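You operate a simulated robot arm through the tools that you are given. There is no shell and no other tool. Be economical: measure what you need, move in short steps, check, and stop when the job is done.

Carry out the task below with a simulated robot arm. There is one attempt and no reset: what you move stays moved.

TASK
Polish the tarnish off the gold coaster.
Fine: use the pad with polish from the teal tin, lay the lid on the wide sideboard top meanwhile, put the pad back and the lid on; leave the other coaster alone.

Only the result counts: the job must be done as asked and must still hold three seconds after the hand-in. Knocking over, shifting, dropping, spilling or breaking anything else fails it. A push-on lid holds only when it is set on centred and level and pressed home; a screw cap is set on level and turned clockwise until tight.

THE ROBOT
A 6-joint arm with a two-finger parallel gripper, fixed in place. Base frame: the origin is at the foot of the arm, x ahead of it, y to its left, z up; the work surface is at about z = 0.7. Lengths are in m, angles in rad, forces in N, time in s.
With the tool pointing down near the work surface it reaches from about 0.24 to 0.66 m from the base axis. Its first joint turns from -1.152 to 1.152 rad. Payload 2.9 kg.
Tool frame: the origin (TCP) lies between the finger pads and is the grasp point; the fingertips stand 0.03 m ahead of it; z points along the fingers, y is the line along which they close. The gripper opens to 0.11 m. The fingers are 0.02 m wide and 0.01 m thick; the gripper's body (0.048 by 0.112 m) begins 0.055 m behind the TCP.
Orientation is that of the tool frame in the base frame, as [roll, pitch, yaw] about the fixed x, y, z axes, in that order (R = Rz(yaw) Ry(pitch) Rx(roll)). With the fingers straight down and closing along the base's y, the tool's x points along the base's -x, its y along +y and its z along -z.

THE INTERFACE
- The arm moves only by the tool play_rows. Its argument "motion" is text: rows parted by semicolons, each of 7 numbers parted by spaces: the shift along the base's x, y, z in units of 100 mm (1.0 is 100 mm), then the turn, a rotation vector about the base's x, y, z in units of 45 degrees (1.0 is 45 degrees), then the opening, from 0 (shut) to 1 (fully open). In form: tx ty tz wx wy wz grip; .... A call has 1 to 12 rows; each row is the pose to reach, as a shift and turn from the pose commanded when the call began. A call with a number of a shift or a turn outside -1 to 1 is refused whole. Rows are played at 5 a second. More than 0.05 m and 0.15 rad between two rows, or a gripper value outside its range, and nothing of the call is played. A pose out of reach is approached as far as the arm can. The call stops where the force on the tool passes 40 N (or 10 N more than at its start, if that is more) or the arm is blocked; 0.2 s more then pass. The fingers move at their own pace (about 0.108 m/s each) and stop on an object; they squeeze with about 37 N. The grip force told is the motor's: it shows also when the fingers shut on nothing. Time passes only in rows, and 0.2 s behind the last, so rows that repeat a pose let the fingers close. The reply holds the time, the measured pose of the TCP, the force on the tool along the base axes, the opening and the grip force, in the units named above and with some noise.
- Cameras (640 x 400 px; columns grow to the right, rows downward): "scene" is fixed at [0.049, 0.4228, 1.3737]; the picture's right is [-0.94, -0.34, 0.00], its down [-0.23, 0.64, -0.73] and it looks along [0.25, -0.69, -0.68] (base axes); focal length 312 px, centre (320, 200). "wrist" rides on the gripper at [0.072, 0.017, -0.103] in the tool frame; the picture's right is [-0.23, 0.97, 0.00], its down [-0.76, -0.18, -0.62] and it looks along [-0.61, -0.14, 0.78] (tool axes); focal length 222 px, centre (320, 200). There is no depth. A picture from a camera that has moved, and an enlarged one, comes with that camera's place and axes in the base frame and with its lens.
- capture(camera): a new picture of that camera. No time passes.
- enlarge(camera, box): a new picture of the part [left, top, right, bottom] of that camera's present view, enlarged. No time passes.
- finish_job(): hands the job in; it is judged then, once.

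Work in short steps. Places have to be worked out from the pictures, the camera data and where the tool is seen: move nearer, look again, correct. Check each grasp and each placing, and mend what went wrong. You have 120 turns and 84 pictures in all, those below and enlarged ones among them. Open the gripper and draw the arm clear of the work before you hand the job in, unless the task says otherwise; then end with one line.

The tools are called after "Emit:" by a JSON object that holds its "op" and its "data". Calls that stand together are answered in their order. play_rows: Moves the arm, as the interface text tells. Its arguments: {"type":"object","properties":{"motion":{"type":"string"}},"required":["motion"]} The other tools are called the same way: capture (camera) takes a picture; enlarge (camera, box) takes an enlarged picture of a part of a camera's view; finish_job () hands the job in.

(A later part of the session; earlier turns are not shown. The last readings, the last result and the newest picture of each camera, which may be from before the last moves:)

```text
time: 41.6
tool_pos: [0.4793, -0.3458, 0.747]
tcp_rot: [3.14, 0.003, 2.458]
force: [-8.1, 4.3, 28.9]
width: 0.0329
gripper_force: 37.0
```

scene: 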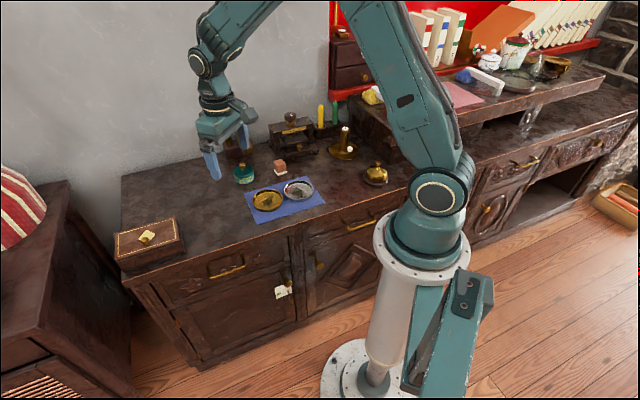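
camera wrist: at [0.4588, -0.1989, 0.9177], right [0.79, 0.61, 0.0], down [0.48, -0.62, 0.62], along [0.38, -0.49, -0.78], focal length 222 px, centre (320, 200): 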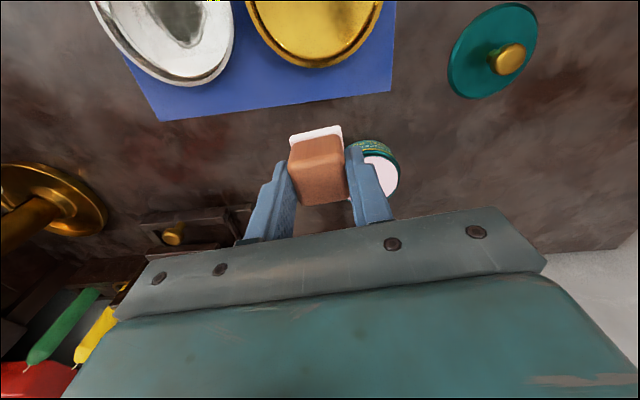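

The pad is down on the counter. I ease up 1.5 mm to relieve the force, open and rise straight up.

Emit:
{"op": "play_rows", "data": {"motion": "0 0 0.02 0 0 0 0.2; 0 0 0.02 0 0 0 0.35; 0 0 0.02 0 0 0 0.6; 0 0 0.02 0 0 0 0.6; 0 0 0.4 0 0 0 0.6; 0 0 0.8 0 0 0 0.6; 0 0 1 0 0 0 0.6"}}

Emit:
{"op": "enlarge", "data": {"camera": "scene", "box": [200, 120, 300, 183]}}

```text
time: 43.2
tool_pos: [0.4784, -0.3443, 0.8446]
tcp_rot: [-3.142, 0.0, 2.457]
force: [-1.0, -0.8, -1.0]
width: 0.0661
gripper_force: 0.1
```

```text
6.35 times, centred on (250, 152) of scene
camera zoom: at [0.049, 0.4228, 1.3737], right [-0.94, -0.34, 0.0], down [-0.23, 0.64, -0.73], along [0.25, -0.69, -0.68], focal length 1984 px, centre (764, 508)
```

zoom: 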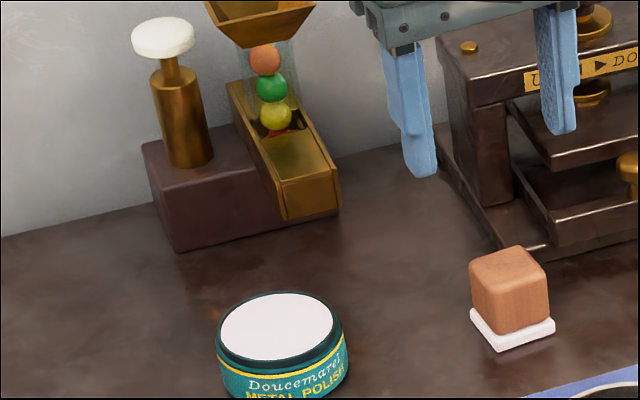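

The pad is back in its original place, and the tin hasn't moved. Now I turn back and move above the lid.

Emit:
{"op": "play_rows", "data": {"motion": "0.15 0.15 0.1 0 0 0.17 0.5; 0.3 0.35 0.1 0 0 0.35 0.5; 0.5 0.6 0.1 0 0 0.52 0.5; 0.75 0.85 0.1 0 0 0.7 0.5; 0.96 1 0.1 0 0 0.872 0.5; 0.96 1 0.1 0 0 0.872 0.5"}}

Emit:
{"op": "play_rows", "data": {"motion": "0 0.4 -0.1 0 0 0 0.5; 0 0.8 -0.3 0 0 0 0.5; 0 1 -0.4 0 0 0 0.5; 0.01 1 -0.4 0 0 0 0.5"}}

Emit:
{"op": "capture", "data": {"camera": "wrist"}}

```text
time: 44.6
tool_pos: [0.5743, -0.2445, 0.8544]
tcp_rot: [3.141, -0.002, -3.138]
force: [0.5, -0.1, -0.4]
width: 0.055
gripper_force: 0.0
```

```text
time: 45.6
tool_pos: [0.5741, -0.1449, 0.8152]
tcp_rot: [3.141, 0.0, -3.14]
force: [-0.2, -0.1, 0.7]
width: 0.0551
gripper_force: 0.0
```

```text
43 pictures are left
camera wrist: at [0.5027, -0.1276, 0.917], right [0.23, 0.97, 0.0], down [0.76, -0.18, 0.62], along [0.61, -0.14, -0.78], focal length 222 px, centre (320, 200)
```

wrist: 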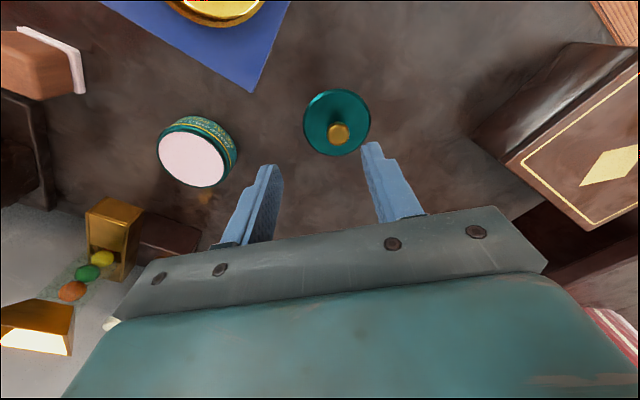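

The knob is at ≈(0.575,-0.128). I shift +16 mm in y and lower to the same grasp height (≈0.748).

Emit:
{"op": "play_rows", "data": {"motion": "0.01 0.16 0 0 0 0 0.5; 0.01 0.16 -0.3 0 0 0 0.5; 0.01 0.16 -0.55 0 0 0 0.5; 0.01 0.16 -0.66 0 0 0 0.5; 0.01 0.16 -0.66 0 0 0 0.5"}}

Emit:
{"op": "enlarge", "data": {"camera": "wrist", "box": [220, 80, 420, 205]}}

Emit:
{"op": "enlarge", "data": {"camera": "scene", "box": [180, 150, 260, 220]}}

```text
time: 46.8
tool_pos: [0.576, -0.1275, 0.7475]
tcp_rot: [-3.14, 0.002, -3.139]
force: [-0.7, -0.1, 0.3]
width: 0.0548
gripper_force: 0.0
```

```text
3.20 times, centred on (320, 142) of wrist
camera zoom: at [0.5033, -0.1115, 0.8509], right [0.23, 0.97, 0.0], down [0.76, -0.18, 0.62], along [0.61, -0.14, -0.78], focal length 711 px, centre (320, 384)
```

zoom: 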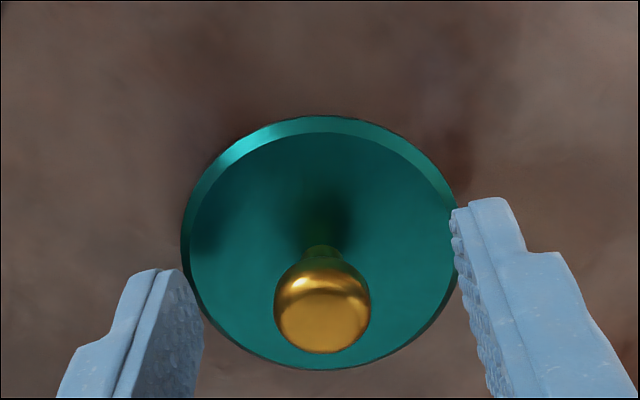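

```text
5.71 times, centred on (220, 185) of scene
camera zoom: at [0.049, 0.4228, 1.3737], right [-0.94, -0.34, 0.0], down [-0.23, 0.64, -0.73], along [0.25, -0.69, -0.68], focal length 1786 px, centre (891, 286)
```

zoom: 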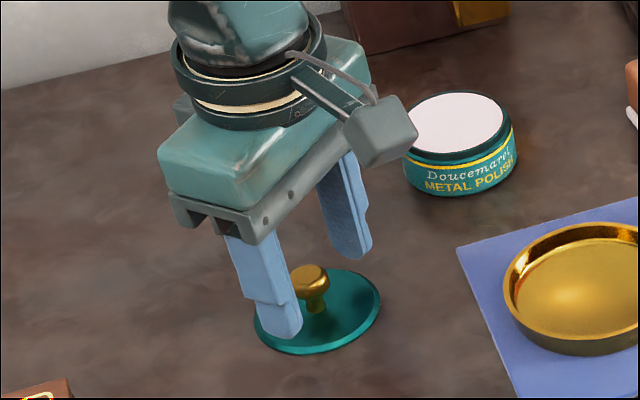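

Knob centred as in the first grasp. I close, lift, and carry the lid to above the tin.

Emit:
{"op": "play_rows", "data": {"motion": "0 0 0 0 0 0 0.1; 0 0 0 0 0 0 0; 0 0 0 0 0 0 0; 0 0 0 0 0 0 0; 0 0 0.3 0 0 0 0; 0 0 0.6 0 0 0 0; 0 -0.3 0.65 0 0 0 0; -0.03 -0.7 0.65 0 0 0 0; -0.06 -1 0.65 0 0 0 0; -0.06 -1 0.65 0 0 0 0"}}

Emit:
{"op": "enlarge", "data": {"camera": "scene", "box": [200, 120, 300, 183]}}

Emit:
{"op": "capture", "data": {"camera": "wrist"}}

```text
time: 49.0
tool_pos: [0.5681, -0.2293, 0.8146]
tcp_rot: [-3.139, 0.0, -3.141]
force: [0.2, 0.0, -0.5]
width: 0.0186
gripper_force: 37.3
```

```text
6.35 times, centred on (250, 152) of scene
camera zoom: at [0.0491, 0.4228, 1.3737], right [-0.94, -0.34, 0.0], down [-0.23, 0.64, -0.73], along [0.25, -0.69, -0.68], focal length 1984 px, centre (764, 508)
```

zoom: 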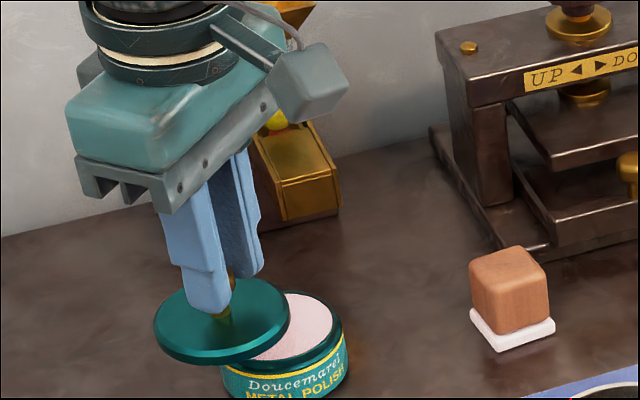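

```text
39 pictures are left
camera wrist: at [0.4966, -0.2121, 0.9165], right [0.23, 0.97, 0.0], down [0.76, -0.18, 0.62], along [0.61, -0.14, -0.78], focal length 222 px, centre (320, 200)
```

wrist: 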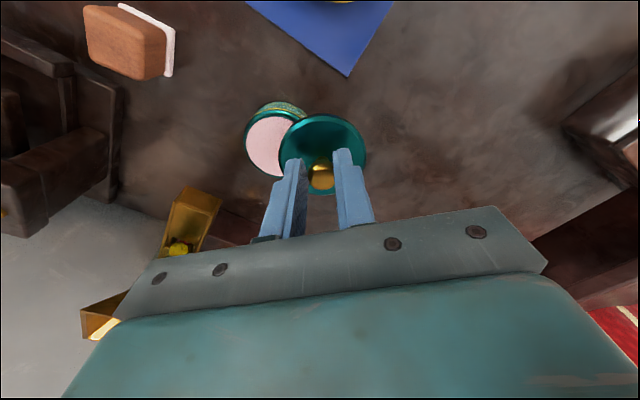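

Lid held level. By command bookkeeping, the tin centre is 2 mm back in x and 39.7 mm further in -y; I move there at hover height and lower to just above the rim.

Emit:
{"op": "play_rows", "data": {"motion": "-0.02 -0.2 0 0 0 0 0; -0.02 -0.397 0 0 0 0 0; -0.02 -0.397 -0.1 0 0 0 0; -0.02 -0.397 -0.18 0 0 0 0; -0.02 -0.397 -0.18 0 0 0 0"}}

Emit:
{"op": "enlarge", "data": {"camera": "scene", "box": [215, 145, 275, 190]}}

Emit:
{"op": "enlarge", "data": {"camera": "wrist", "box": [220, 80, 420, 205]}}

```text
time: 50.2
tool_pos: [0.5677, -0.2689, 0.7962]
tcp_rot: [-3.141, 0.001, -3.141]
force: [-0.4, 0.2, -0.7]
width: 0.019
gripper_force: 36.9
```

```text
8.89 times, centred on (245, 168) of scene
camera zoom: at [0.049, 0.4228, 1.3737], right [-0.94, -0.34, 0.0], down [-0.23, 0.64, -0.73], along [0.25, -0.69, -0.68], focal length 2778 px, centre (987, 489)
```

zoom: 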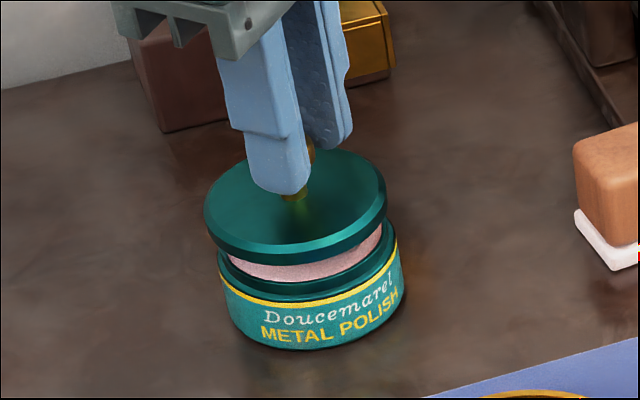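

```text
3.20 times, centred on (320, 142) of wrist
camera zoom: at [0.4952, -0.2515, 0.8984], right [0.23, 0.97, 0.0], down [0.76, -0.18, 0.62], along [0.61, -0.14, -0.78], focal length 711 px, centre (320, 384)
```

zoom: 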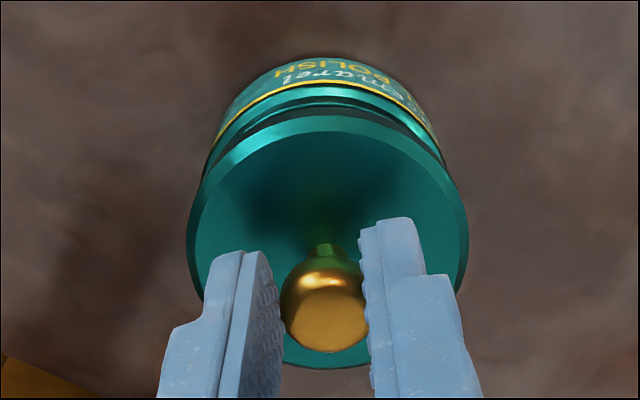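

Relative lid/tin alignment matches the picture taken right after removal. I lower the lid in small steps.

Emit:
{"op": "play_rows", "data": {"motion": "0 0 -0.05 0 0 0 0; 0 0 -0.08 0 0 0 0; 0 0 -0.1 0 0 0 0"}}

Emit:
{"op": "play_rows", "data": {"motion": "0 0 -0.02 0 0 0 0; 0 0 -0.03 0 0 0 0"}}

Emit:
{"op": "enlarge", "data": {"camera": "scene", "box": [215, 145, 275, 190]}}

```text
time: 51.0
tool_pos: [0.566, -0.2693, 0.7854]
tcp_rot: [-3.142, 0.001, -3.14]
force: [0.4, 0.3, 0.2]
width: 0.0192
gripper_force: 36.8
```

```text
time: 51.6
tool_pos: [0.5674, -0.2676, 0.7831]
tcp_rot: [-3.141, 0.0, -3.14]
force: [-0.8, 0.2, -0.2]
width: 0.0189
gripper_force: 36.7
```

```text
8.89 times, centred on (245, 168) of scene
camera zoom: at [0.049, 0.4228, 1.3737], right [-0.94, -0.34, 0.0], down [-0.23, 0.64, -0.73], along [0.25, -0.69, -0.68], focal length 2778 px, centre (987, 489)
```

zoom: 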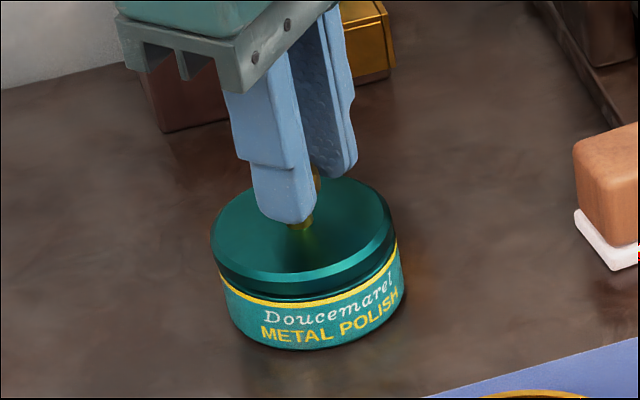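

Nearly seated and centred. I press on down in 1.5 mm steps, watching the force.

Emit:
{"op": "play_rows", "data": {"motion": "0 0 -0.015 0 0 0 0; 0 0 -0.025 0 0 0 0"}}

Emit:
{"op": "play_rows", "data": {"motion": "0 0 -0.01 0 0 0 0; 0 0 -0.02 0 0 0 0"}}

Emit:
{"op": "play_rows", "data": {"motion": "0 0 -0.01 0 0 0 0; 0 0 -0.02 0 0 0 0"}}

Emit:
{"op": "enlarge", "data": {"camera": "scene", "box": [215, 145, 275, 190]}}

```text
time: 52.2
tool_pos: [0.5675, -0.2675, 0.7804]
tcp_rot: [-3.141, -0.001, -3.139]
force: [-0.3, 0.1, 0.0]
width: 0.019
gripper_force: 36.9
```

```text
time: 52.8
tool_pos: [0.5677, -0.2683, 0.7797]
tcp_rot: [-3.14, 0.002, -3.14]
force: [-3.5, 0.8, 9.3]
width: 0.0189
gripper_force: 37.1
```

```text
time: 53.4
tool_pos: [0.5683, -0.2686, 0.7793]
tcp_rot: [-3.14, 0.003, -3.14]
force: [-9.0, 2.9, 31.1]
width: 0.0188
gripper_force: 37.2
```

```text
8.89 times, centred on (245, 168) of scene
camera zoom: at [0.0483, 0.4231, 1.3737], right [-0.94, -0.34, 0.0], down [-0.23, 0.64, -0.73], along [0.25, -0.69, -0.68], focal length 2778 px, centre (987, 489)
```

zoom: 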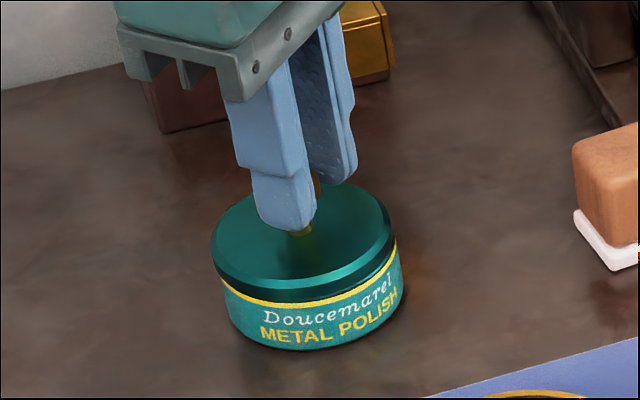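

31 N at the seated height. One more small press to be sure it's home, then compare to the original look.

Emit:
{"op": "play_rows", "data": {"motion": "0 0 -0.006 0 0 0 0; 0 0 -0.012 0 0 0 0; 0 0 -0.012 0 0 0 0"}}

Emit:
{"op": "enlarge", "data": {"camera": "scene", "box": [200, 120, 300, 183]}}

```text
time: 54.2
tool_pos: [0.569, -0.269, 0.7789]
tcp_rot: [-3.139, 0.006, -3.14]
force: [-7.1, 1.1, 34.9]
width: 0.0187
gripper_force: 36.6
```

```text
6.35 times, centred on (250, 152) of scene
camera zoom: at [0.0483, 0.4231, 1.3737], right [-0.94, -0.34, 0.0], down [-0.23, 0.64, -0.73], along [0.25, -0.69, -0.68], focal length 1984 px, centre (764, 508)
```

zoom: 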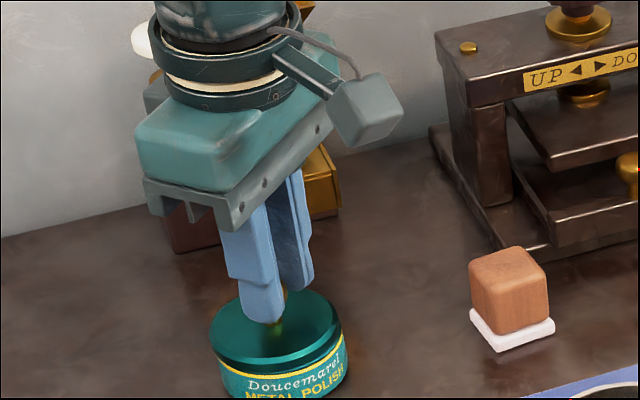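

Pressed at 35 N. I ease, release and rise, then compare with the original picture.

Emit:
{"op": "play_rows", "data": {"motion": "0 0 0.03 0 0 0 0; 0 0 0.03 0 0 0 0.2; 0 0 0.03 0 0 0 0.5; 0 0 0.03 0 0 0 0.5; 0 0 0.4 0 0 0 0.5; 0 0 0.75 0 0 0 0.5; 0 0 0.75 0 0 0 0.5"}}

Emit:
{"op": "enlarge", "data": {"camera": "scene", "box": [200, 120, 300, 183]}}

Emit:
{"op": "enlarge", "data": {"camera": "scene", "box": [225, 155, 265, 190]}}

```text
time: 55.8
tool_pos: [0.5677, -0.2683, 0.8508]
tcp_rot: [-3.14, 0.001, -3.14]
force: [0.4, -1.1, 0.5]
width: 0.0552
gripper_force: 0.0
```

```text
6.35 times, centred on (250, 152) of scene
camera zoom: at [0.049, 0.4228, 1.3737], right [-0.94, -0.34, 0.0], down [-0.23, 0.64, -0.73], along [0.25, -0.69, -0.68], focal length 1984 px, centre (764, 508)
```

zoom: 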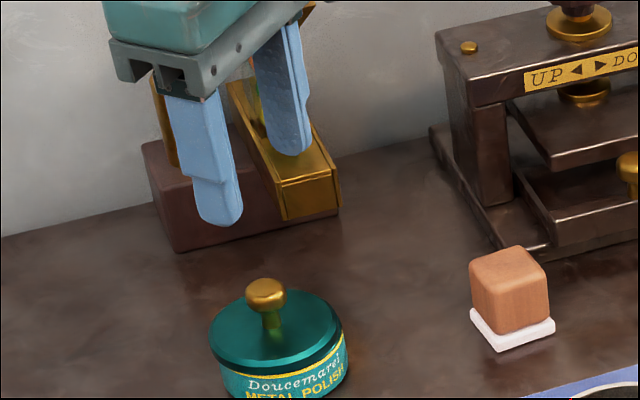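

```text
11.43 times, centred on (245, 172) of scene
camera zoom: at [0.049, 0.4228, 1.3737], right [-0.94, -0.34, 0.0], down [-0.23, 0.64, -0.73], along [0.25, -0.69, -0.68], focal length 3571 px, centre (1177, 514)
```

zoom: 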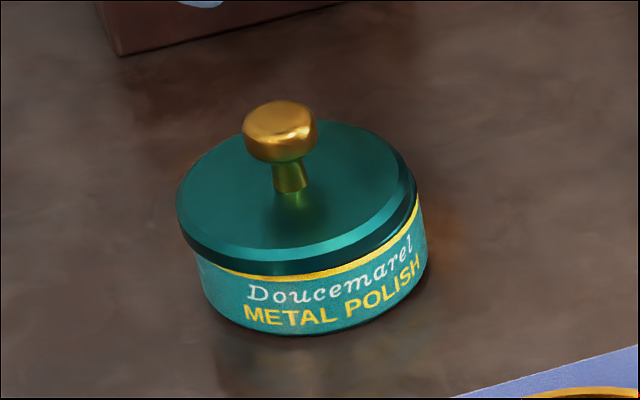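

The lid appears a few mm toward the front-left and tilted compared with the original. I look from the wrist camera.

Emit:
{"op": "enlarge", "data": {"camera": "wrist", "box": [260, 70, 380, 150]}}

```text
5.00 times, centred on (320, 110) of wrist
camera zoom: at [0.4958, -0.2519, 0.9533], right [0.23, 0.97, 0.0], down [0.76, -0.18, 0.62], along [0.61, -0.14, -0.78], focal length 1111 px, centre (320, 650)
```

zoom: 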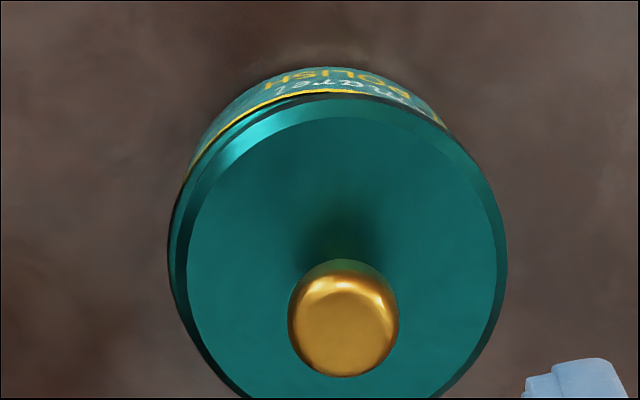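

The knob now sits ≈3.5 mm to +y of the gripper centre, so the lid isn't properly centred. I'll regrasp it, starting with the fingers centred on the knob.

Emit:
{"op": "play_rows", "data": {"motion": "0.02 0.035 -0.2 0 0 0 0.5; 0.02 0.035 -0.5 0 0 0 0.5; 0.02 0.035 -0.69 0 0 0 0.5; 0.02 0.035 -0.69 0 0 0 0.5"}}

Emit:
{"op": "enlarge", "data": {"camera": "wrist", "box": [220, 80, 420, 205]}}

Emit:
{"op": "enlarge", "data": {"camera": "scene", "box": [215, 145, 275, 190]}}

```text
time: 56.8
tool_pos: [0.5696, -0.2659, 0.782]
tcp_rot: [3.141, 0.0, -3.138]
force: [-0.6, -0.5, 0.0]
width: 0.0552
gripper_force: 0.1
```

```text
3.20 times, centred on (320, 142) of wrist
camera zoom: at [0.4975, -0.2488, 0.8836], right [0.23, 0.97, 0.0], down [0.76, -0.18, 0.62], along [0.61, -0.14, -0.78], focal length 711 px, centre (320, 384)
```

zoom: 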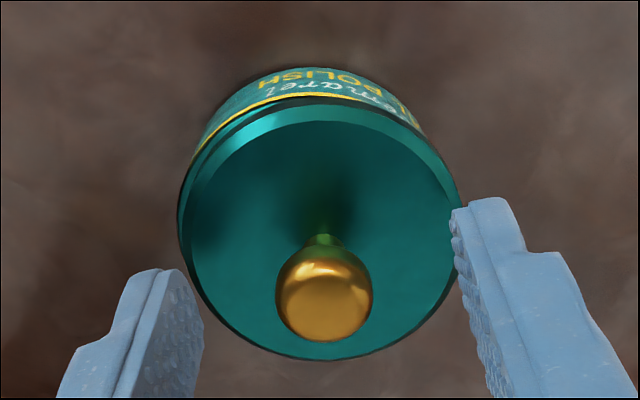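

```text
8.89 times, centred on (245, 168) of scene
camera zoom: at [0.049, 0.4228, 1.3737], right [-0.94, -0.34, 0.0], down [-0.23, 0.64, -0.73], along [0.25, -0.69, -0.68], focal length 2778 px, centre (987, 489)
```

zoom: 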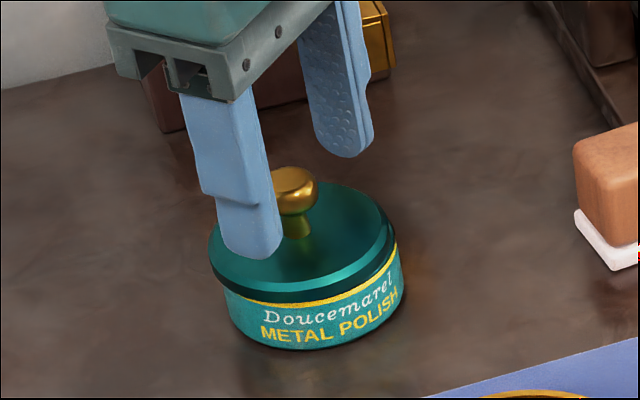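

The lid is off-centre and slightly tilted (neck exposed on the right). I grip the knob, lift it clear, and inspect.

Emit:
{"op": "play_rows", "data": {"motion": "0 0 0 0 0 0 0.2; 0 0 0 0 0 0 0; 0 0 0 0 0 0 0; 0 0 0 0 0 0 0; 0 0 0.05 0 0 0 0; 0 0 0.1 0 0 0 0; 0 0 0.15 0 0 0 0; 0 0 0.15 0 0 0 0"}}

Emit:
{"op": "enlarge", "data": {"camera": "scene", "box": [215, 145, 275, 190]}}

Emit:
{"op": "enlarge", "data": {"camera": "wrist", "box": [220, 80, 420, 205]}}

```text
time: 58.6
tool_pos: [0.5695, -0.265, 0.7953]
tcp_rot: [-3.141, 0.001, -3.14]
force: [0.0, 0.6, -0.1]
width: 0.0186
gripper_force: 37.1
```

```text
8.89 times, centred on (245, 168) of scene
camera zoom: at [0.049, 0.4228, 1.3737], right [-0.94, -0.34, 0.0], down [-0.23, 0.64, -0.73], along [0.25, -0.69, -0.68], focal length 2778 px, centre (987, 489)
```

zoom: 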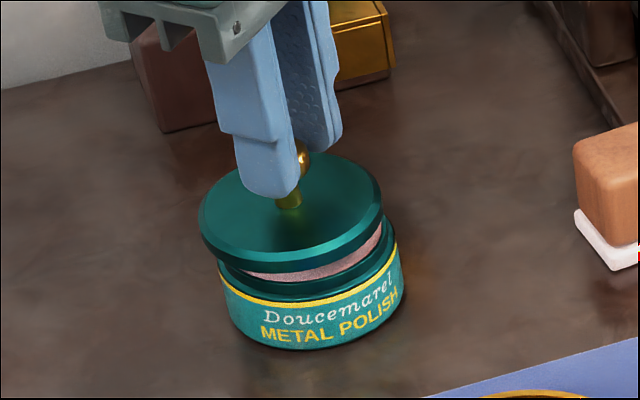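

```text
3.20 times, centred on (320, 142) of wrist
camera zoom: at [0.4974, -0.2479, 0.8988], right [0.23, 0.97, 0.0], down [0.76, -0.18, 0.62], along [0.61, -0.14, -0.78], focal length 711 px, centre (320, 384)
```

zoom: 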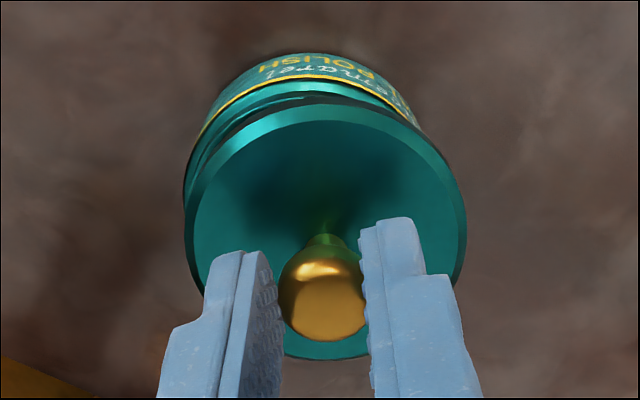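

Measured: tin stays 4 mm to -y of the lid as expected, so the tin centre is still at my recorded spot. I'll re-level the lid by setting it flat on the counter again and taking a deeper grip.

Emit:
{"op": "play_rows", "data": {"motion": "0 0 0.2 0 0 0 0; 0 0.1 0.35 0 0 0 0; 0.02 0.5 0.35 0 0 0 0; 0.04 0.85 0.35 0 0 0 0; 0.06 1 0.35 0 0 0 0; 0.06 1 0.2 0 0 0 0"}}

Emit:
{"op": "play_rows", "data": {"motion": "0 0.2 -0.1 0 0 0 0; 0 0.355 -0.3 0 0 0 0; 0 0.355 -0.5 0 0 0 0; 0 0.355 -0.6 0 0 0 0; 0 0.355 -0.6 0 0 0 0"}}

Emit:
{"op": "enlarge", "data": {"camera": "scene", "box": [180, 150, 260, 220]}}

```text
time: 60.0
tool_pos: [0.5757, -0.1632, 0.8161]
tcp_rot: [-3.141, 0.001, -3.14]
force: [1.3, 1.0, -0.8]
width: 0.0191
gripper_force: 37.8
```

```text
time: 61.2
tool_pos: [0.5765, -0.1289, 0.7557]
tcp_rot: [-3.141, 0.0, -3.139]
force: [-0.7, -0.7, -0.8]
width: 0.0192
gripper_force: 37.0
```

```text
5.71 times, centred on (220, 185) of scene
camera zoom: at [0.049, 0.4228, 1.3737], right [-0.94, -0.34, 0.0], down [-0.23, 0.64, -0.73], along [0.25, -0.69, -0.68], focal length 1786 px, centre (891, 286)
```

zoom: 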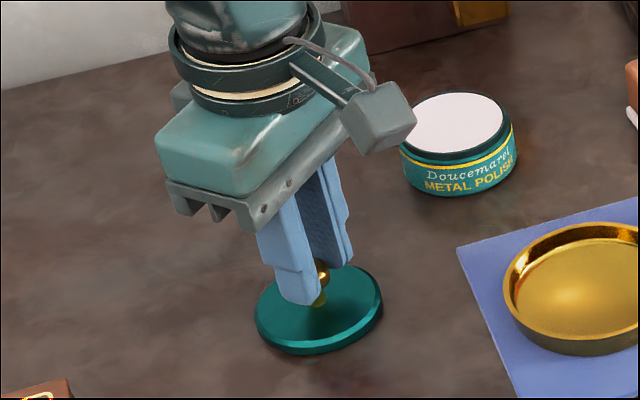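

I lower slowly until contact.

Emit:
{"op": "play_rows", "data": {"motion": "0 0 -0.02 0 0 0 0; 0 0 -0.04 0 0 0 0"}}

Emit:
{"op": "play_rows", "data": {"motion": "0 0 -0.015 0 0 0 0; 0 0 -0.03 0 0 0 0"}}

Emit:
{"op": "play_rows", "data": {"motion": "0 0 -0.01 0 0 0 0; 0 0 -0.02 0 0 0 0"}}

```text
time: 61.8
tool_pos: [0.5743, -0.1292, 0.7512]
tcp_rot: [-3.141, 0.0, -3.14]
force: [-0.2, -0.2, 0.0]
width: 0.0189
gripper_force: 36.7
```

```text
time: 62.4
tool_pos: [0.5752, -0.1292, 0.7508]
tcp_rot: [-3.142, -0.001, -3.138]
force: [-4.8, -0.2, 13.2]
width: 0.0189
gripper_force: 36.6
```

```text
time: 63.0
tool_pos: [0.5758, -0.1291, 0.7494]
tcp_rot: [-3.141, 0.002, -3.141]
force: [-11.9, 2.6, 35.2]
width: 0.0187
gripper_force: 37.1
```

Contact made. I open in place, and look at how the lid lies.

Emit:
{"op": "play_rows", "data": {"motion": "0 0 0.015 0 0 0 0; 0 0 0.015 0 0 0 0.2; 0 0 0.015 0 0 0 0.5; 0 0 0.015 0 0 0 0.5"}}

Emit:
{"op": "enlarge", "data": {"camera": "wrist", "box": [220, 80, 420, 205]}}

Emit:
{"op": "enlarge", "data": {"camera": "scene", "box": [190, 165, 250, 210]}}

```text
time: 64.0
tool_pos: [0.5759, -0.1286, 0.7478]
tcp_rot: [3.14, 0.0, -3.138]
force: [0.3, -0.1, -0.5]
width: 0.055
gripper_force: 0.0
```

```text
3.20 times, centred on (320, 142) of wrist
camera zoom: at [0.5031, -0.1126, 0.851], right [0.23, 0.97, 0.0], down [0.76, -0.18, 0.62], along [0.61, -0.14, -0.78], focal length 711 px, centre (320, 384)
```

zoom: 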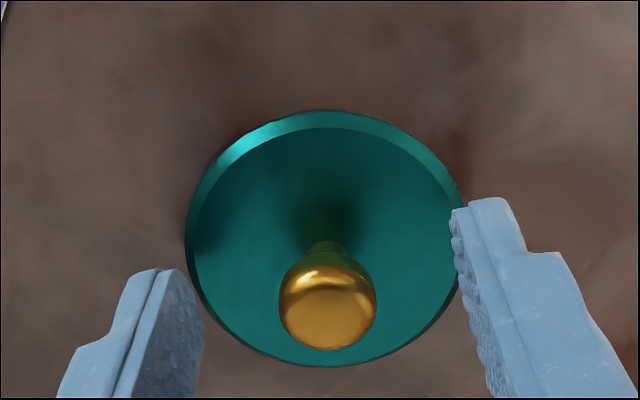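

```text
8.89 times, centred on (220, 188) of scene
camera zoom: at [0.049, 0.4228, 1.3737], right [-0.94, -0.34, 0.0], down [-0.23, 0.64, -0.73], along [0.25, -0.69, -0.68], focal length 2778 px, centre (1209, 311)
```

zoom: 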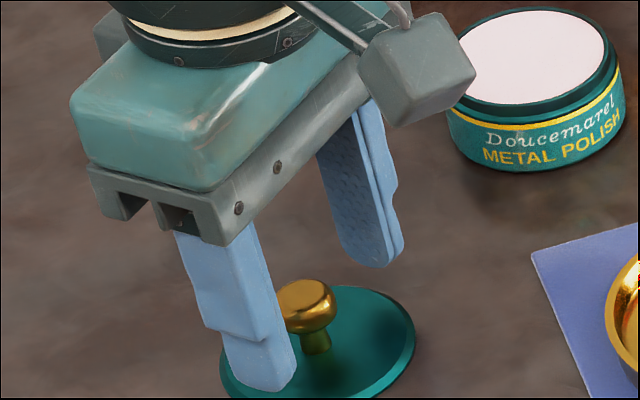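

The lid lies flat with knob nearly centred. I lower 2.5 mm for a deeper grip, close, lift and carry back to above the tin.

Emit:
{"op": "play_rows", "data": {"motion": "0 0.01 -0.02 0 0 0 0.5; 0 0.01 -0.025 0 0 0 0.2; 0 0.01 -0.025 0 0 0 0; 0 0.01 -0.025 0 0 0 0; 0 0.01 -0.025 0 0 0 0"}}

Emit:
{"op": "play_rows", "data": {"motion": "0 0 0.3 0 0 0 0; 0 0 0.65 0 0 0 0; 0 -0.35 0.7 0 0 0 0; -0.03 -0.7 0.7 0 0 0 0; -0.06 -1 0.7 0 0 0 0; -0.08 -1 0.7 0 0 0 0"}}

Emit:
{"op": "play_rows", "data": {"motion": "0 -0.2 0 0 0 0 0; 0 -0.4 0 0 0 0 0; 0 -0.4 -0.1 0 0 0 0; 0 -0.4 -0.24 0 0 0 0; 0 -0.4 -0.24 0 0 0 0"}}

Emit:
{"op": "enlarge", "data": {"camera": "wrist", "box": [220, 80, 420, 205]}}

Emit:
{"op": "enlarge", "data": {"camera": "scene", "box": [215, 145, 275, 190]}}

```text
time: 65.2
tool_pos: [0.5764, -0.128, 0.7462]
tcp_rot: [3.14, 0.0, -3.14]
force: [-0.7, -0.5, 2.3]
width: 0.0185
gripper_force: 37.2
```

```text
time: 66.6
tool_pos: [0.5681, -0.2294, 0.8149]
tcp_rot: [-3.142, 0.001, -3.139]
force: [0.3, -0.2, -0.8]
width: 0.019
gripper_force: 37.1
```

```text
time: 67.8
tool_pos: [0.5682, -0.268, 0.792]
tcp_rot: [3.141, -0.001, -3.141]
force: [0.3, -0.2, 0.6]
width: 0.0186
gripper_force: 37.6
```

```text
3.20 times, centred on (320, 142) of wrist
camera zoom: at [0.4955, -0.2522, 0.8942], right [0.23, 0.97, 0.0], down [0.76, -0.18, 0.62], along [0.61, -0.14, -0.78], focal length 711 px, centre (320, 384)
```

zoom: 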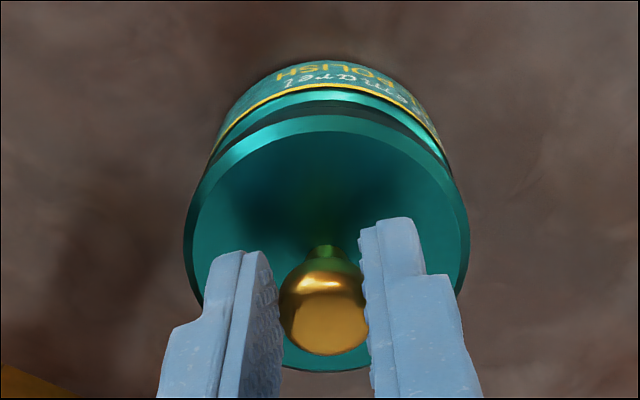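

```text
8.89 times, centred on (245, 168) of scene
camera zoom: at [0.049, 0.4228, 1.3737], right [-0.94, -0.34, 0.0], down [-0.23, 0.64, -0.73], along [0.25, -0.69, -0.68], focal length 2778 px, centre (987, 489)
```

zoom: 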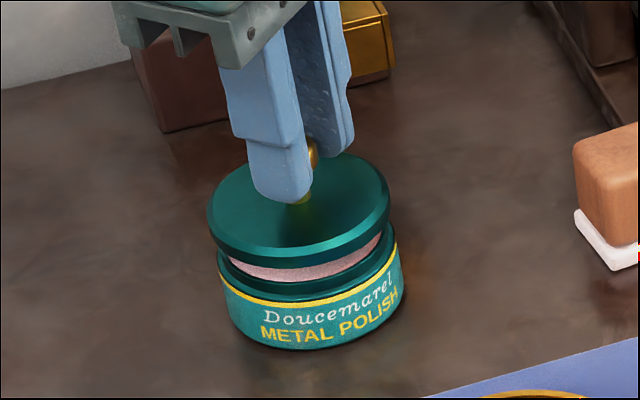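

Lid looks level; both views suggest it is about 1–1.5 mm short in x. I shift +1.2 mm and lower to just above the rim.

Emit:
{"op": "play_rows", "data": {"motion": "0.012 0 0 0 0 0 0; 0.012 0 -0.05 0 0 0 0; 0.012 0 -0.09 0 0 0 0; 0.012 0 -0.09 0 0 0 0"}}

Emit:
{"op": "enlarge", "data": {"camera": "scene", "box": [225, 155, 265, 190]}}

Emit:
{"op": "enlarge", "data": {"camera": "wrist", "box": [260, 90, 380, 170]}}

```text
time: 68.8
tool_pos: [0.5687, -0.2686, 0.7826]
tcp_rot: [-3.139, 0.0, -3.137]
force: [0.0, -0.4, -0.7]
width: 0.0189
gripper_force: 36.8
```

```text
11.43 times, centred on (245, 172) of scene
camera zoom: at [0.049, 0.4228, 1.3737], right [-0.94, -0.34, 0.0], down [-0.23, 0.64, -0.73], along [0.25, -0.69, -0.68], focal length 3571 px, centre (1177, 514)
```

zoom: 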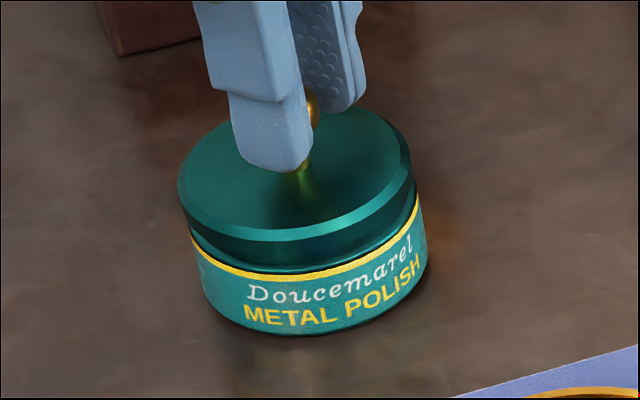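

```text
5.00 times, centred on (320, 130) of wrist
camera zoom: at [0.4964, -0.2519, 0.8851], right [0.23, 0.97, 0.0], down [0.76, -0.18, 0.62], along [0.61, -0.14, -0.78], focal length 1111 px, centre (320, 550)
```

zoom: 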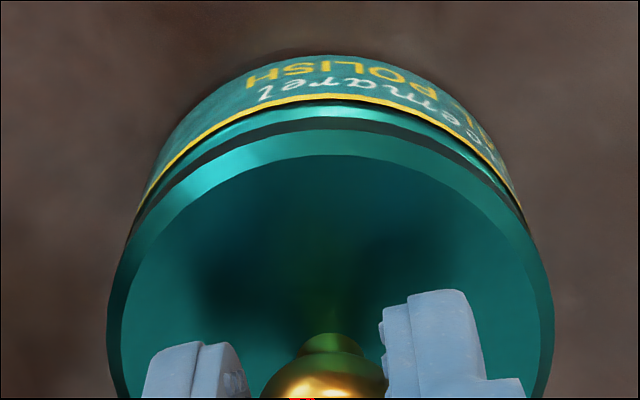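

Now it is concentric and level in both views. I lower to light contact in small steps.

Emit:
{"op": "play_rows", "data": {"motion": "0 0 -0.01 0 0 0 0; 0 0 -0.02 0 0 0 0"}}

Emit:
{"op": "play_rows", "data": {"motion": "0 0 -0.007 0 0 0 0; 0 0 -0.015 0 0 0 0"}}

Emit:
{"op": "play_rows", "data": {"motion": "0 0 -0.005 0 0 0 0; 0 0 -0.01 0 0 0 0"}}

Emit:
{"op": "enlarge", "data": {"camera": "scene", "box": [225, 155, 265, 190]}}

```text
time: 69.4
tool_pos: [0.5677, -0.2693, 0.7811]
tcp_rot: [-3.141, 0.001, -3.14]
force: [0.2, 0.2, -0.1]
width: 0.019
gripper_force: 37.0
```

```text
time: 70.0
tool_pos: [0.5684, -0.2691, 0.7798]
tcp_rot: [-3.141, 0.0, -3.139]
force: [-1.3, -0.3, -0.7]
width: 0.0188
gripper_force: 37.3
```

```text
time: 70.6
tool_pos: [0.5686, -0.2687, 0.778]
tcp_rot: [-3.141, -0.001, -3.139]
force: [0.2, -0.3, 0.1]
width: 0.019
gripper_force: 36.3
```

```text
11.43 times, centred on (245, 172) of scene
camera zoom: at [0.049, 0.4228, 1.3737], right [-0.94, -0.34, 0.0], down [-0.23, 0.64, -0.73], along [0.25, -0.69, -0.68], focal length 3571 px, centre (1177, 514)
```

zoom: 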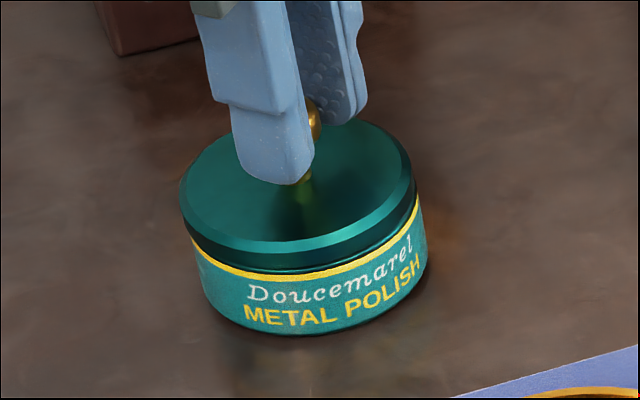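

Still free, with about 1–2 mm gap, evenly all round. Continue.

Emit:
{"op": "play_rows", "data": {"motion": "0 0 -0.005 0 0 0 0; 0 0 -0.01 0 0 0 0"}}

Emit:
{"op": "play_rows", "data": {"motion": "0 0 -0.005 0 0 0 0; 0 0 -0.01 0 0 0 0"}}

Emit:
{"op": "enlarge", "data": {"camera": "scene", "box": [225, 155, 265, 190]}}

```text
time: 71.2
tool_pos: [0.5689, -0.2683, 0.7774]
tcp_rot: [-3.141, 0.002, -3.141]
force: [-0.3, -0.1, 0.0]
width: 0.0188
gripper_force: 36.8
```

```text
time: 71.8
tool_pos: [0.5681, -0.2692, 0.7769]
tcp_rot: [-3.14, 0.0, -3.141]
force: [-6.6, 0.5, 13.3]
width: 0.0189
gripper_force: 37.1
```

```text
11.43 times, centred on (245, 172) of scene
camera zoom: at [0.0487, 0.4229, 1.3737], right [-0.94, -0.34, 0.0], down [-0.23, 0.64, -0.73], along [0.25, -0.69, -0.68], focal length 3571 px, centre (1177, 514)
```

zoom: 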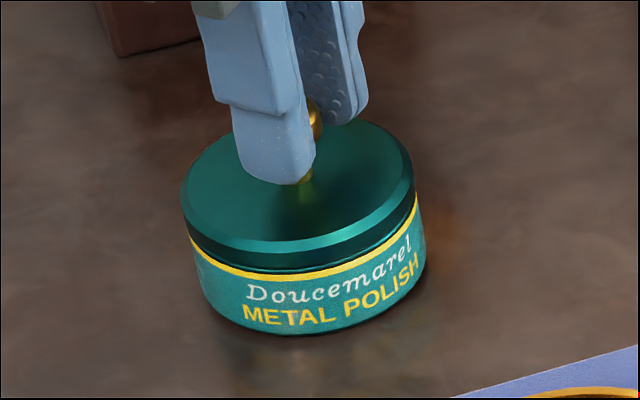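

Resting evenly at 13 N. This time I open right here without lifting (easing only 1 mm), rise and check before pressing on the knob top.

Emit:
{"op": "play_rows", "data": {"motion": "0 0 0.01 0 0 0 0; 0 0 0.01 0 0 0 0.15; 0 0 0.01 0 0 0 0.4; 0 0 0.01 0 0 0 0.4; 0 0 0.3 0 0 0 0.4; 0 0 0.5 0 0 0 0.4; 0 0 0.5 0 0 0 0.4"}}

Emit:
{"op": "enlarge", "data": {"camera": "scene", "box": [225, 155, 265, 190]}}

Emit:
{"op": "enlarge", "data": {"camera": "wrist", "box": [260, 90, 380, 170]}}

```text
time: 73.4
tool_pos: [0.5685, -0.2677, 0.8272]
tcp_rot: [-3.141, 0.0, -3.14]
force: [0.8, -0.1, 0.4]
width: 0.0442
gripper_force: 0.0
```

```text
11.43 times, centred on (245, 172) of scene
camera zoom: at [0.049, 0.4228, 1.3737], right [-0.94, -0.34, 0.0], down [-0.23, 0.64, -0.73], along [0.25, -0.69, -0.68], focal length 3571 px, centre (1177, 514)
```

zoom: 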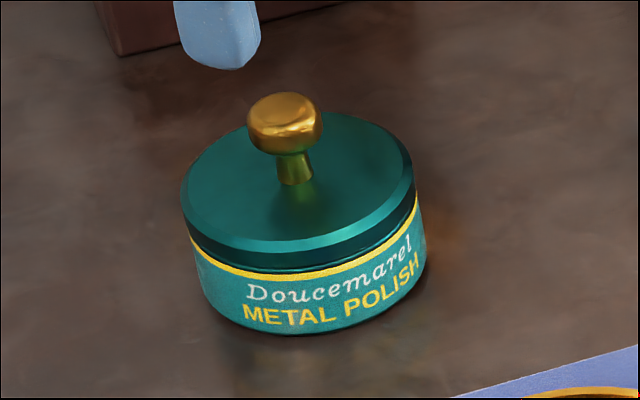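

```text
5.00 times, centred on (320, 130) of wrist
camera zoom: at [0.4965, -0.251, 0.9297], right [0.23, 0.97, 0.0], down [0.76, -0.18, 0.62], along [0.61, -0.14, -0.78], focal length 1111 px, centre (320, 550)
```

zoom: 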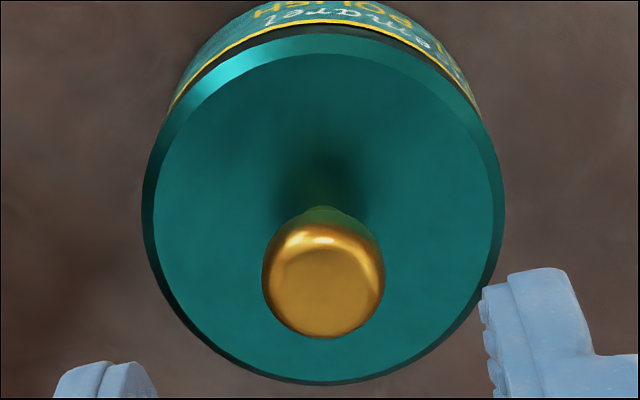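

The lid is centred and level now. I close the fingers, centre them over the knob (≈3 mm further in x), and press down on its top.

Emit:
{"op": "play_rows", "data": {"motion": "0.035 0.002 0 0 0 0 0.2; 0.035 0.002 0 0 0 0 0; 0.035 0.002 -0.1 0 0 0 0; 0.035 0.002 -0.2 0 0 0 0; 0.035 0.002 -0.25 0 0 0 0; 0.035 0.002 -0.25 0 0 0 0"}}

Emit:
{"op": "enlarge", "data": {"camera": "scene", "box": [215, 145, 275, 190]}}

Emit:
{"op": "enlarge", "data": {"camera": "wrist", "box": [260, 90, 380, 170]}}

```text
time: 74.8
tool_pos: [0.5732, -0.268, 0.8029]
tcp_rot: [3.141, -0.001, -3.14]
force: [0.3, -0.3, 0.4]
width: 0.0
gripper_force: 37.0
```

```text
8.89 times, centred on (245, 168) of scene
camera zoom: at [0.049, 0.4228, 1.3737], right [-0.94, -0.34, 0.0], down [-0.23, 0.64, -0.73], along [0.25, -0.69, -0.68], focal length 2778 px, centre (987, 489)
```

zoom: 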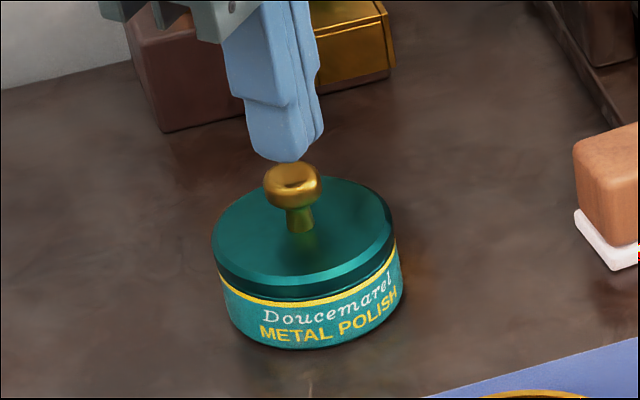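

```text
5.00 times, centred on (320, 130) of wrist
camera zoom: at [0.5, -0.2512, 0.9042], right [0.23, 0.97, 0.0], down [0.76, -0.18, 0.62], along [0.61, -0.14, -0.78], focal length 1111 px, centre (320, 550)
```

zoom: 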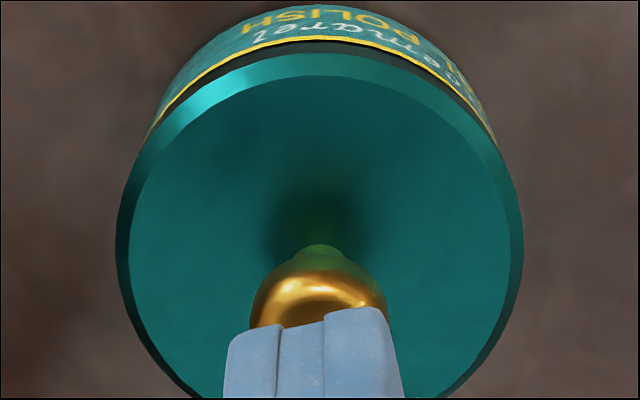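

Fingertips are over the knob. I press down in small steps until ~35 N.

Emit:
{"op": "play_rows", "data": {"motion": "0 0 -0.03 0 0 0 0; 0 0 -0.05 0 0 0 0; 0 0 -0.065 0 0 0 0"}}

Emit:
{"op": "play_rows", "data": {"motion": "0 0 -0.01 0 0 0 0; 0 0 -0.02 0 0 0 0"}}

Emit:
{"op": "play_rows", "data": {"motion": "0 0 -0.01 0 0 0 0; 0 0 -0.015 0 0 0 0"}}

```text
time: 75.6
tool_pos: [0.5726, -0.2687, 0.7946]
tcp_rot: [3.141, -0.001, -3.14]
force: [0.1, -0.8, 0.3]
width: 0.0
gripper_force: 36.9
```

```text
time: 76.2
tool_pos: [0.5723, -0.2678, 0.793]
tcp_rot: [3.142, 0.001, -3.139]
force: [1.4, 1.3, -0.6]
width: 0.0
gripper_force: 36.9
```

```text
time: 76.8
tool_pos: [0.5722, -0.2686, 0.7907]
tcp_rot: [3.142, 0.0, -3.14]
force: [0.6, 0.6, -0.3]
width: 0.0001
gripper_force: 37.0
```

Emit:
{"op": "play_rows", "data": {"motion": "0 0 -0.01 0 0 0 0; 0 0 -0.02 0 0 0 0; 0 0 -0.03 0 0 0 0"}}

Emit:
{"op": "enlarge", "data": {"camera": "scene", "box": [215, 145, 275, 190]}}

```text
time: 77.6
tool_pos: [0.5732, -0.2685, 0.7909]
tcp_rot: [-3.139, 0.002, -3.138]
force: [-4.6, 2.3, 10.6]
width: 0.0
gripper_force: 37.2
```

```text
8.89 times, centred on (245, 168) of scene
camera zoom: at [0.0488, 0.423, 1.3737], right [-0.94, -0.34, 0.0], down [-0.23, 0.64, -0.73], along [0.25, -0.69, -0.68], focal length 2778 px, centre (987, 489)
```

zoom: 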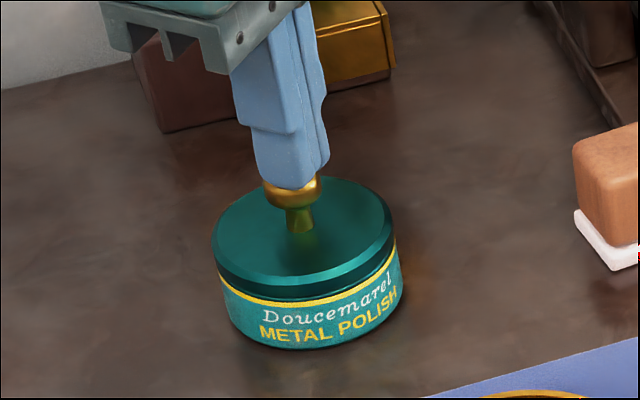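

In contact on the knob top (10 N). I increase the push.

Emit:
{"op": "play_rows", "data": {"motion": "0 0 -0.008 0 0 0 0; 0 0 -0.016 0 0 0 0"}}

Emit:
{"op": "play_rows", "data": {"motion": "0 0 -0.008 0 0 0 0; 0 0 -0.012 0 0 0 0; 0 0 -0.012 0 0 0 0"}}

Emit:
{"op": "enlarge", "data": {"camera": "scene", "box": [225, 155, 265, 190]}}

```text
time: 78.2
tool_pos: [0.5733, -0.2681, 0.7892]
tcp_rot: [-3.14, 0.005, -3.139]
force: [-10.7, 5.2, 28.9]
width: 0.0
gripper_force: 37.0
```

```text
time: 78.8
tool_pos: [0.5731, -0.2694, 0.7893]
tcp_rot: [-3.141, 0.004, -3.14]
force: [-4.9, 2.1, 7.9]
width: 0.0
gripper_force: 36.9
stopped in row 3: the force on the tool passed its limit (the readings are from after the stop); the commanded pose is now the measured one
```

```text
11.43 times, centred on (245, 172) of scene
camera zoom: at [0.0488, 0.4229, 1.3737], right [-0.94, -0.34, 0.0], down [-0.23, 0.64, -0.73], along [0.25, -0.69, -0.68], focal length 3571 px, centre (1177, 514)
```

zoom: 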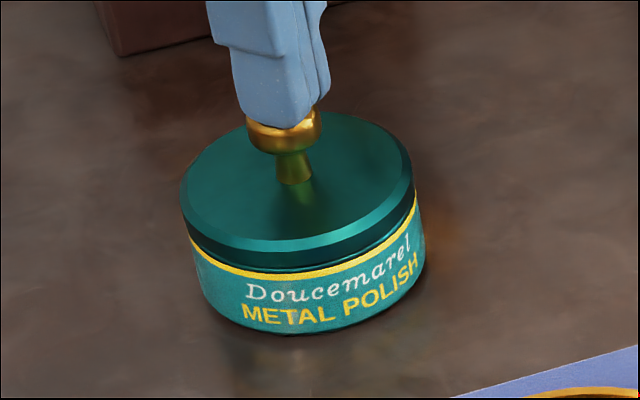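

Pushed past 40 N with the lid level. I withdraw upward and away, then inspect everything.

Emit:
{"op": "play_rows", "data": {"motion": "0 0 0.2 0 0 0 0; 0 0 0.6 0 0 0 0.2; 0 0 1 0 0 0 0.5; -0.3 0.2 1 0 0 0 0.8; -0.6 0.5 1 0 0 0 1; -0.8 0.8 1 0 0 0 1; -1 1 1 0 0 0 1"}}

Emit:
{"op": "enlarge", "data": {"camera": "scene", "box": [225, 155, 265, 190]}}

Emit:
{"op": "enlarge", "data": {"camera": "scene", "box": [200, 120, 300, 183]}}

Emit:
{"op": "capture", "data": {"camera": "scene"}}

```text
time: 80.4
tool_pos: [0.4731, -0.1704, 0.8878]
tcp_rot: [-3.139, 0.002, 3.141]
force: [-0.4, -0.2, -0.5]
width: 0.11
gripper_force: 0.0
```

```text
11.43 times, centred on (245, 172) of scene
camera zoom: at [0.049, 0.4228, 1.3737], right [-0.94, -0.34, 0.0], down [-0.23, 0.64, -0.73], along [0.25, -0.69, -0.68], focal length 3571 px, centre (1177, 514)
```

zoom: 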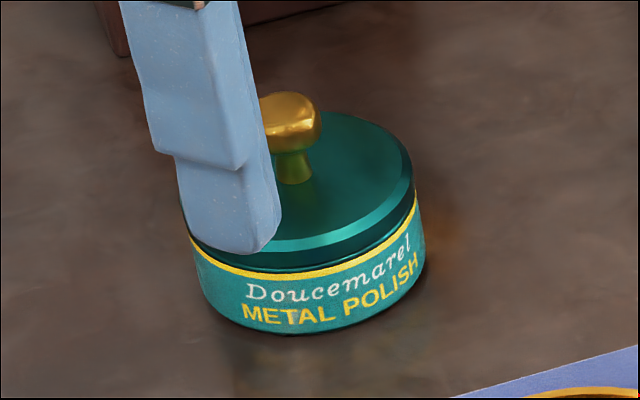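

```text
6.35 times, centred on (250, 152) of scene
camera zoom: at [0.049, 0.4228, 1.3737], right [-0.94, -0.34, 0.0], down [-0.23, 0.64, -0.73], along [0.25, -0.69, -0.68], focal length 1984 px, centre (764, 508)
```

zoom: 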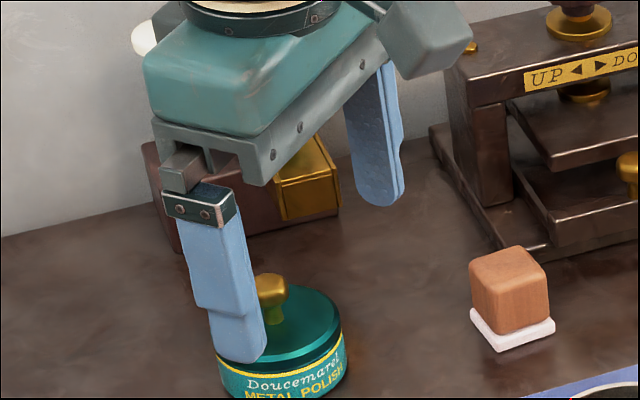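

```text
9 pictures are left
```

scene: 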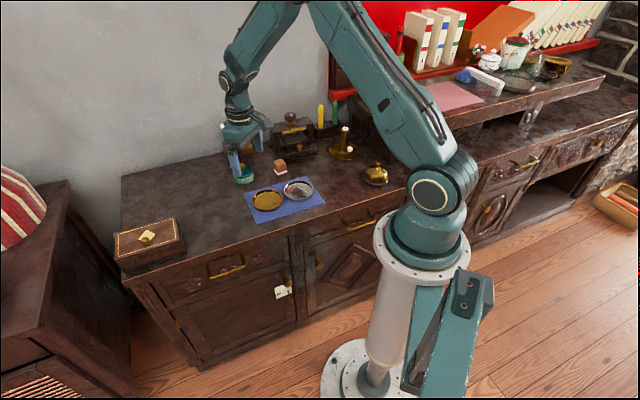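

Knob and lid now match the original picture. I draw the arm up toward the start pose and take a final look.

Emit:
{"op": "play_rows", "data": {"motion": "-0.1 0.4 0.2 0 0 0 1; -0.2 0.8 0.5 0 0 0 1; -0.3 1 0.8 0 0 0 1; -0.3 1 0.8 0 0 0 1"}}

Emit:
{"op": "enlarge", "data": {"camera": "scene", "box": [200, 120, 400, 245]}}

Emit:
{"op": "enlarge", "data": {"camera": "scene", "box": [225, 155, 265, 190]}}

```text
refused: row 2 steps farther than a row can; nothing moved
```

```text
3.20 times, centred on (300, 182) of scene
camera zoom: at [0.049, 0.4228, 1.3737], right [-0.94, -0.34, 0.0], down [-0.23, 0.64, -0.73], along [0.25, -0.69, -0.68], focal length 1000 px, centre (384, 256)
```

zoom: 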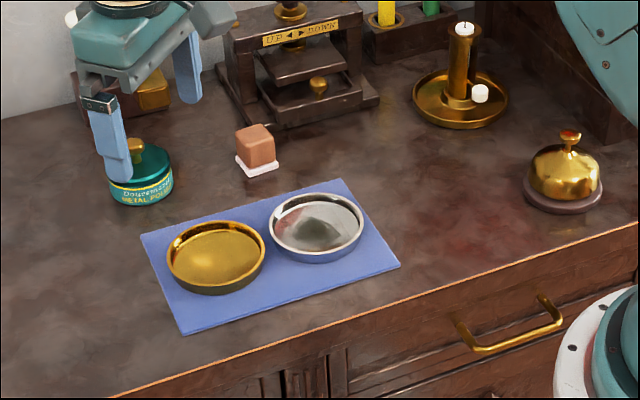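

```text
11.43 times, centred on (245, 172) of scene
camera zoom: at [0.049, 0.4228, 1.3737], right [-0.94, -0.34, 0.0], down [-0.23, 0.64, -0.73], along [0.25, -0.69, -0.68], focal length 3571 px, centre (1177, 514)
```

zoom: 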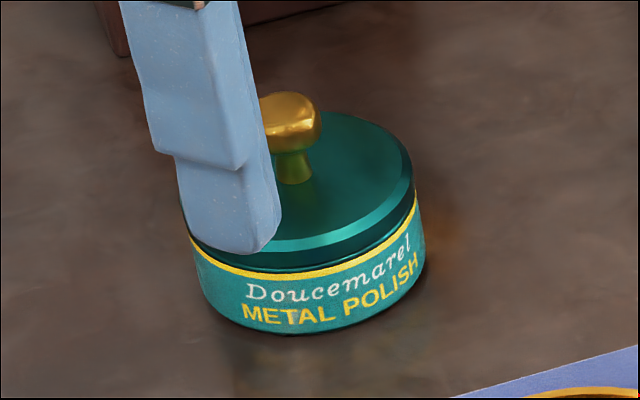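

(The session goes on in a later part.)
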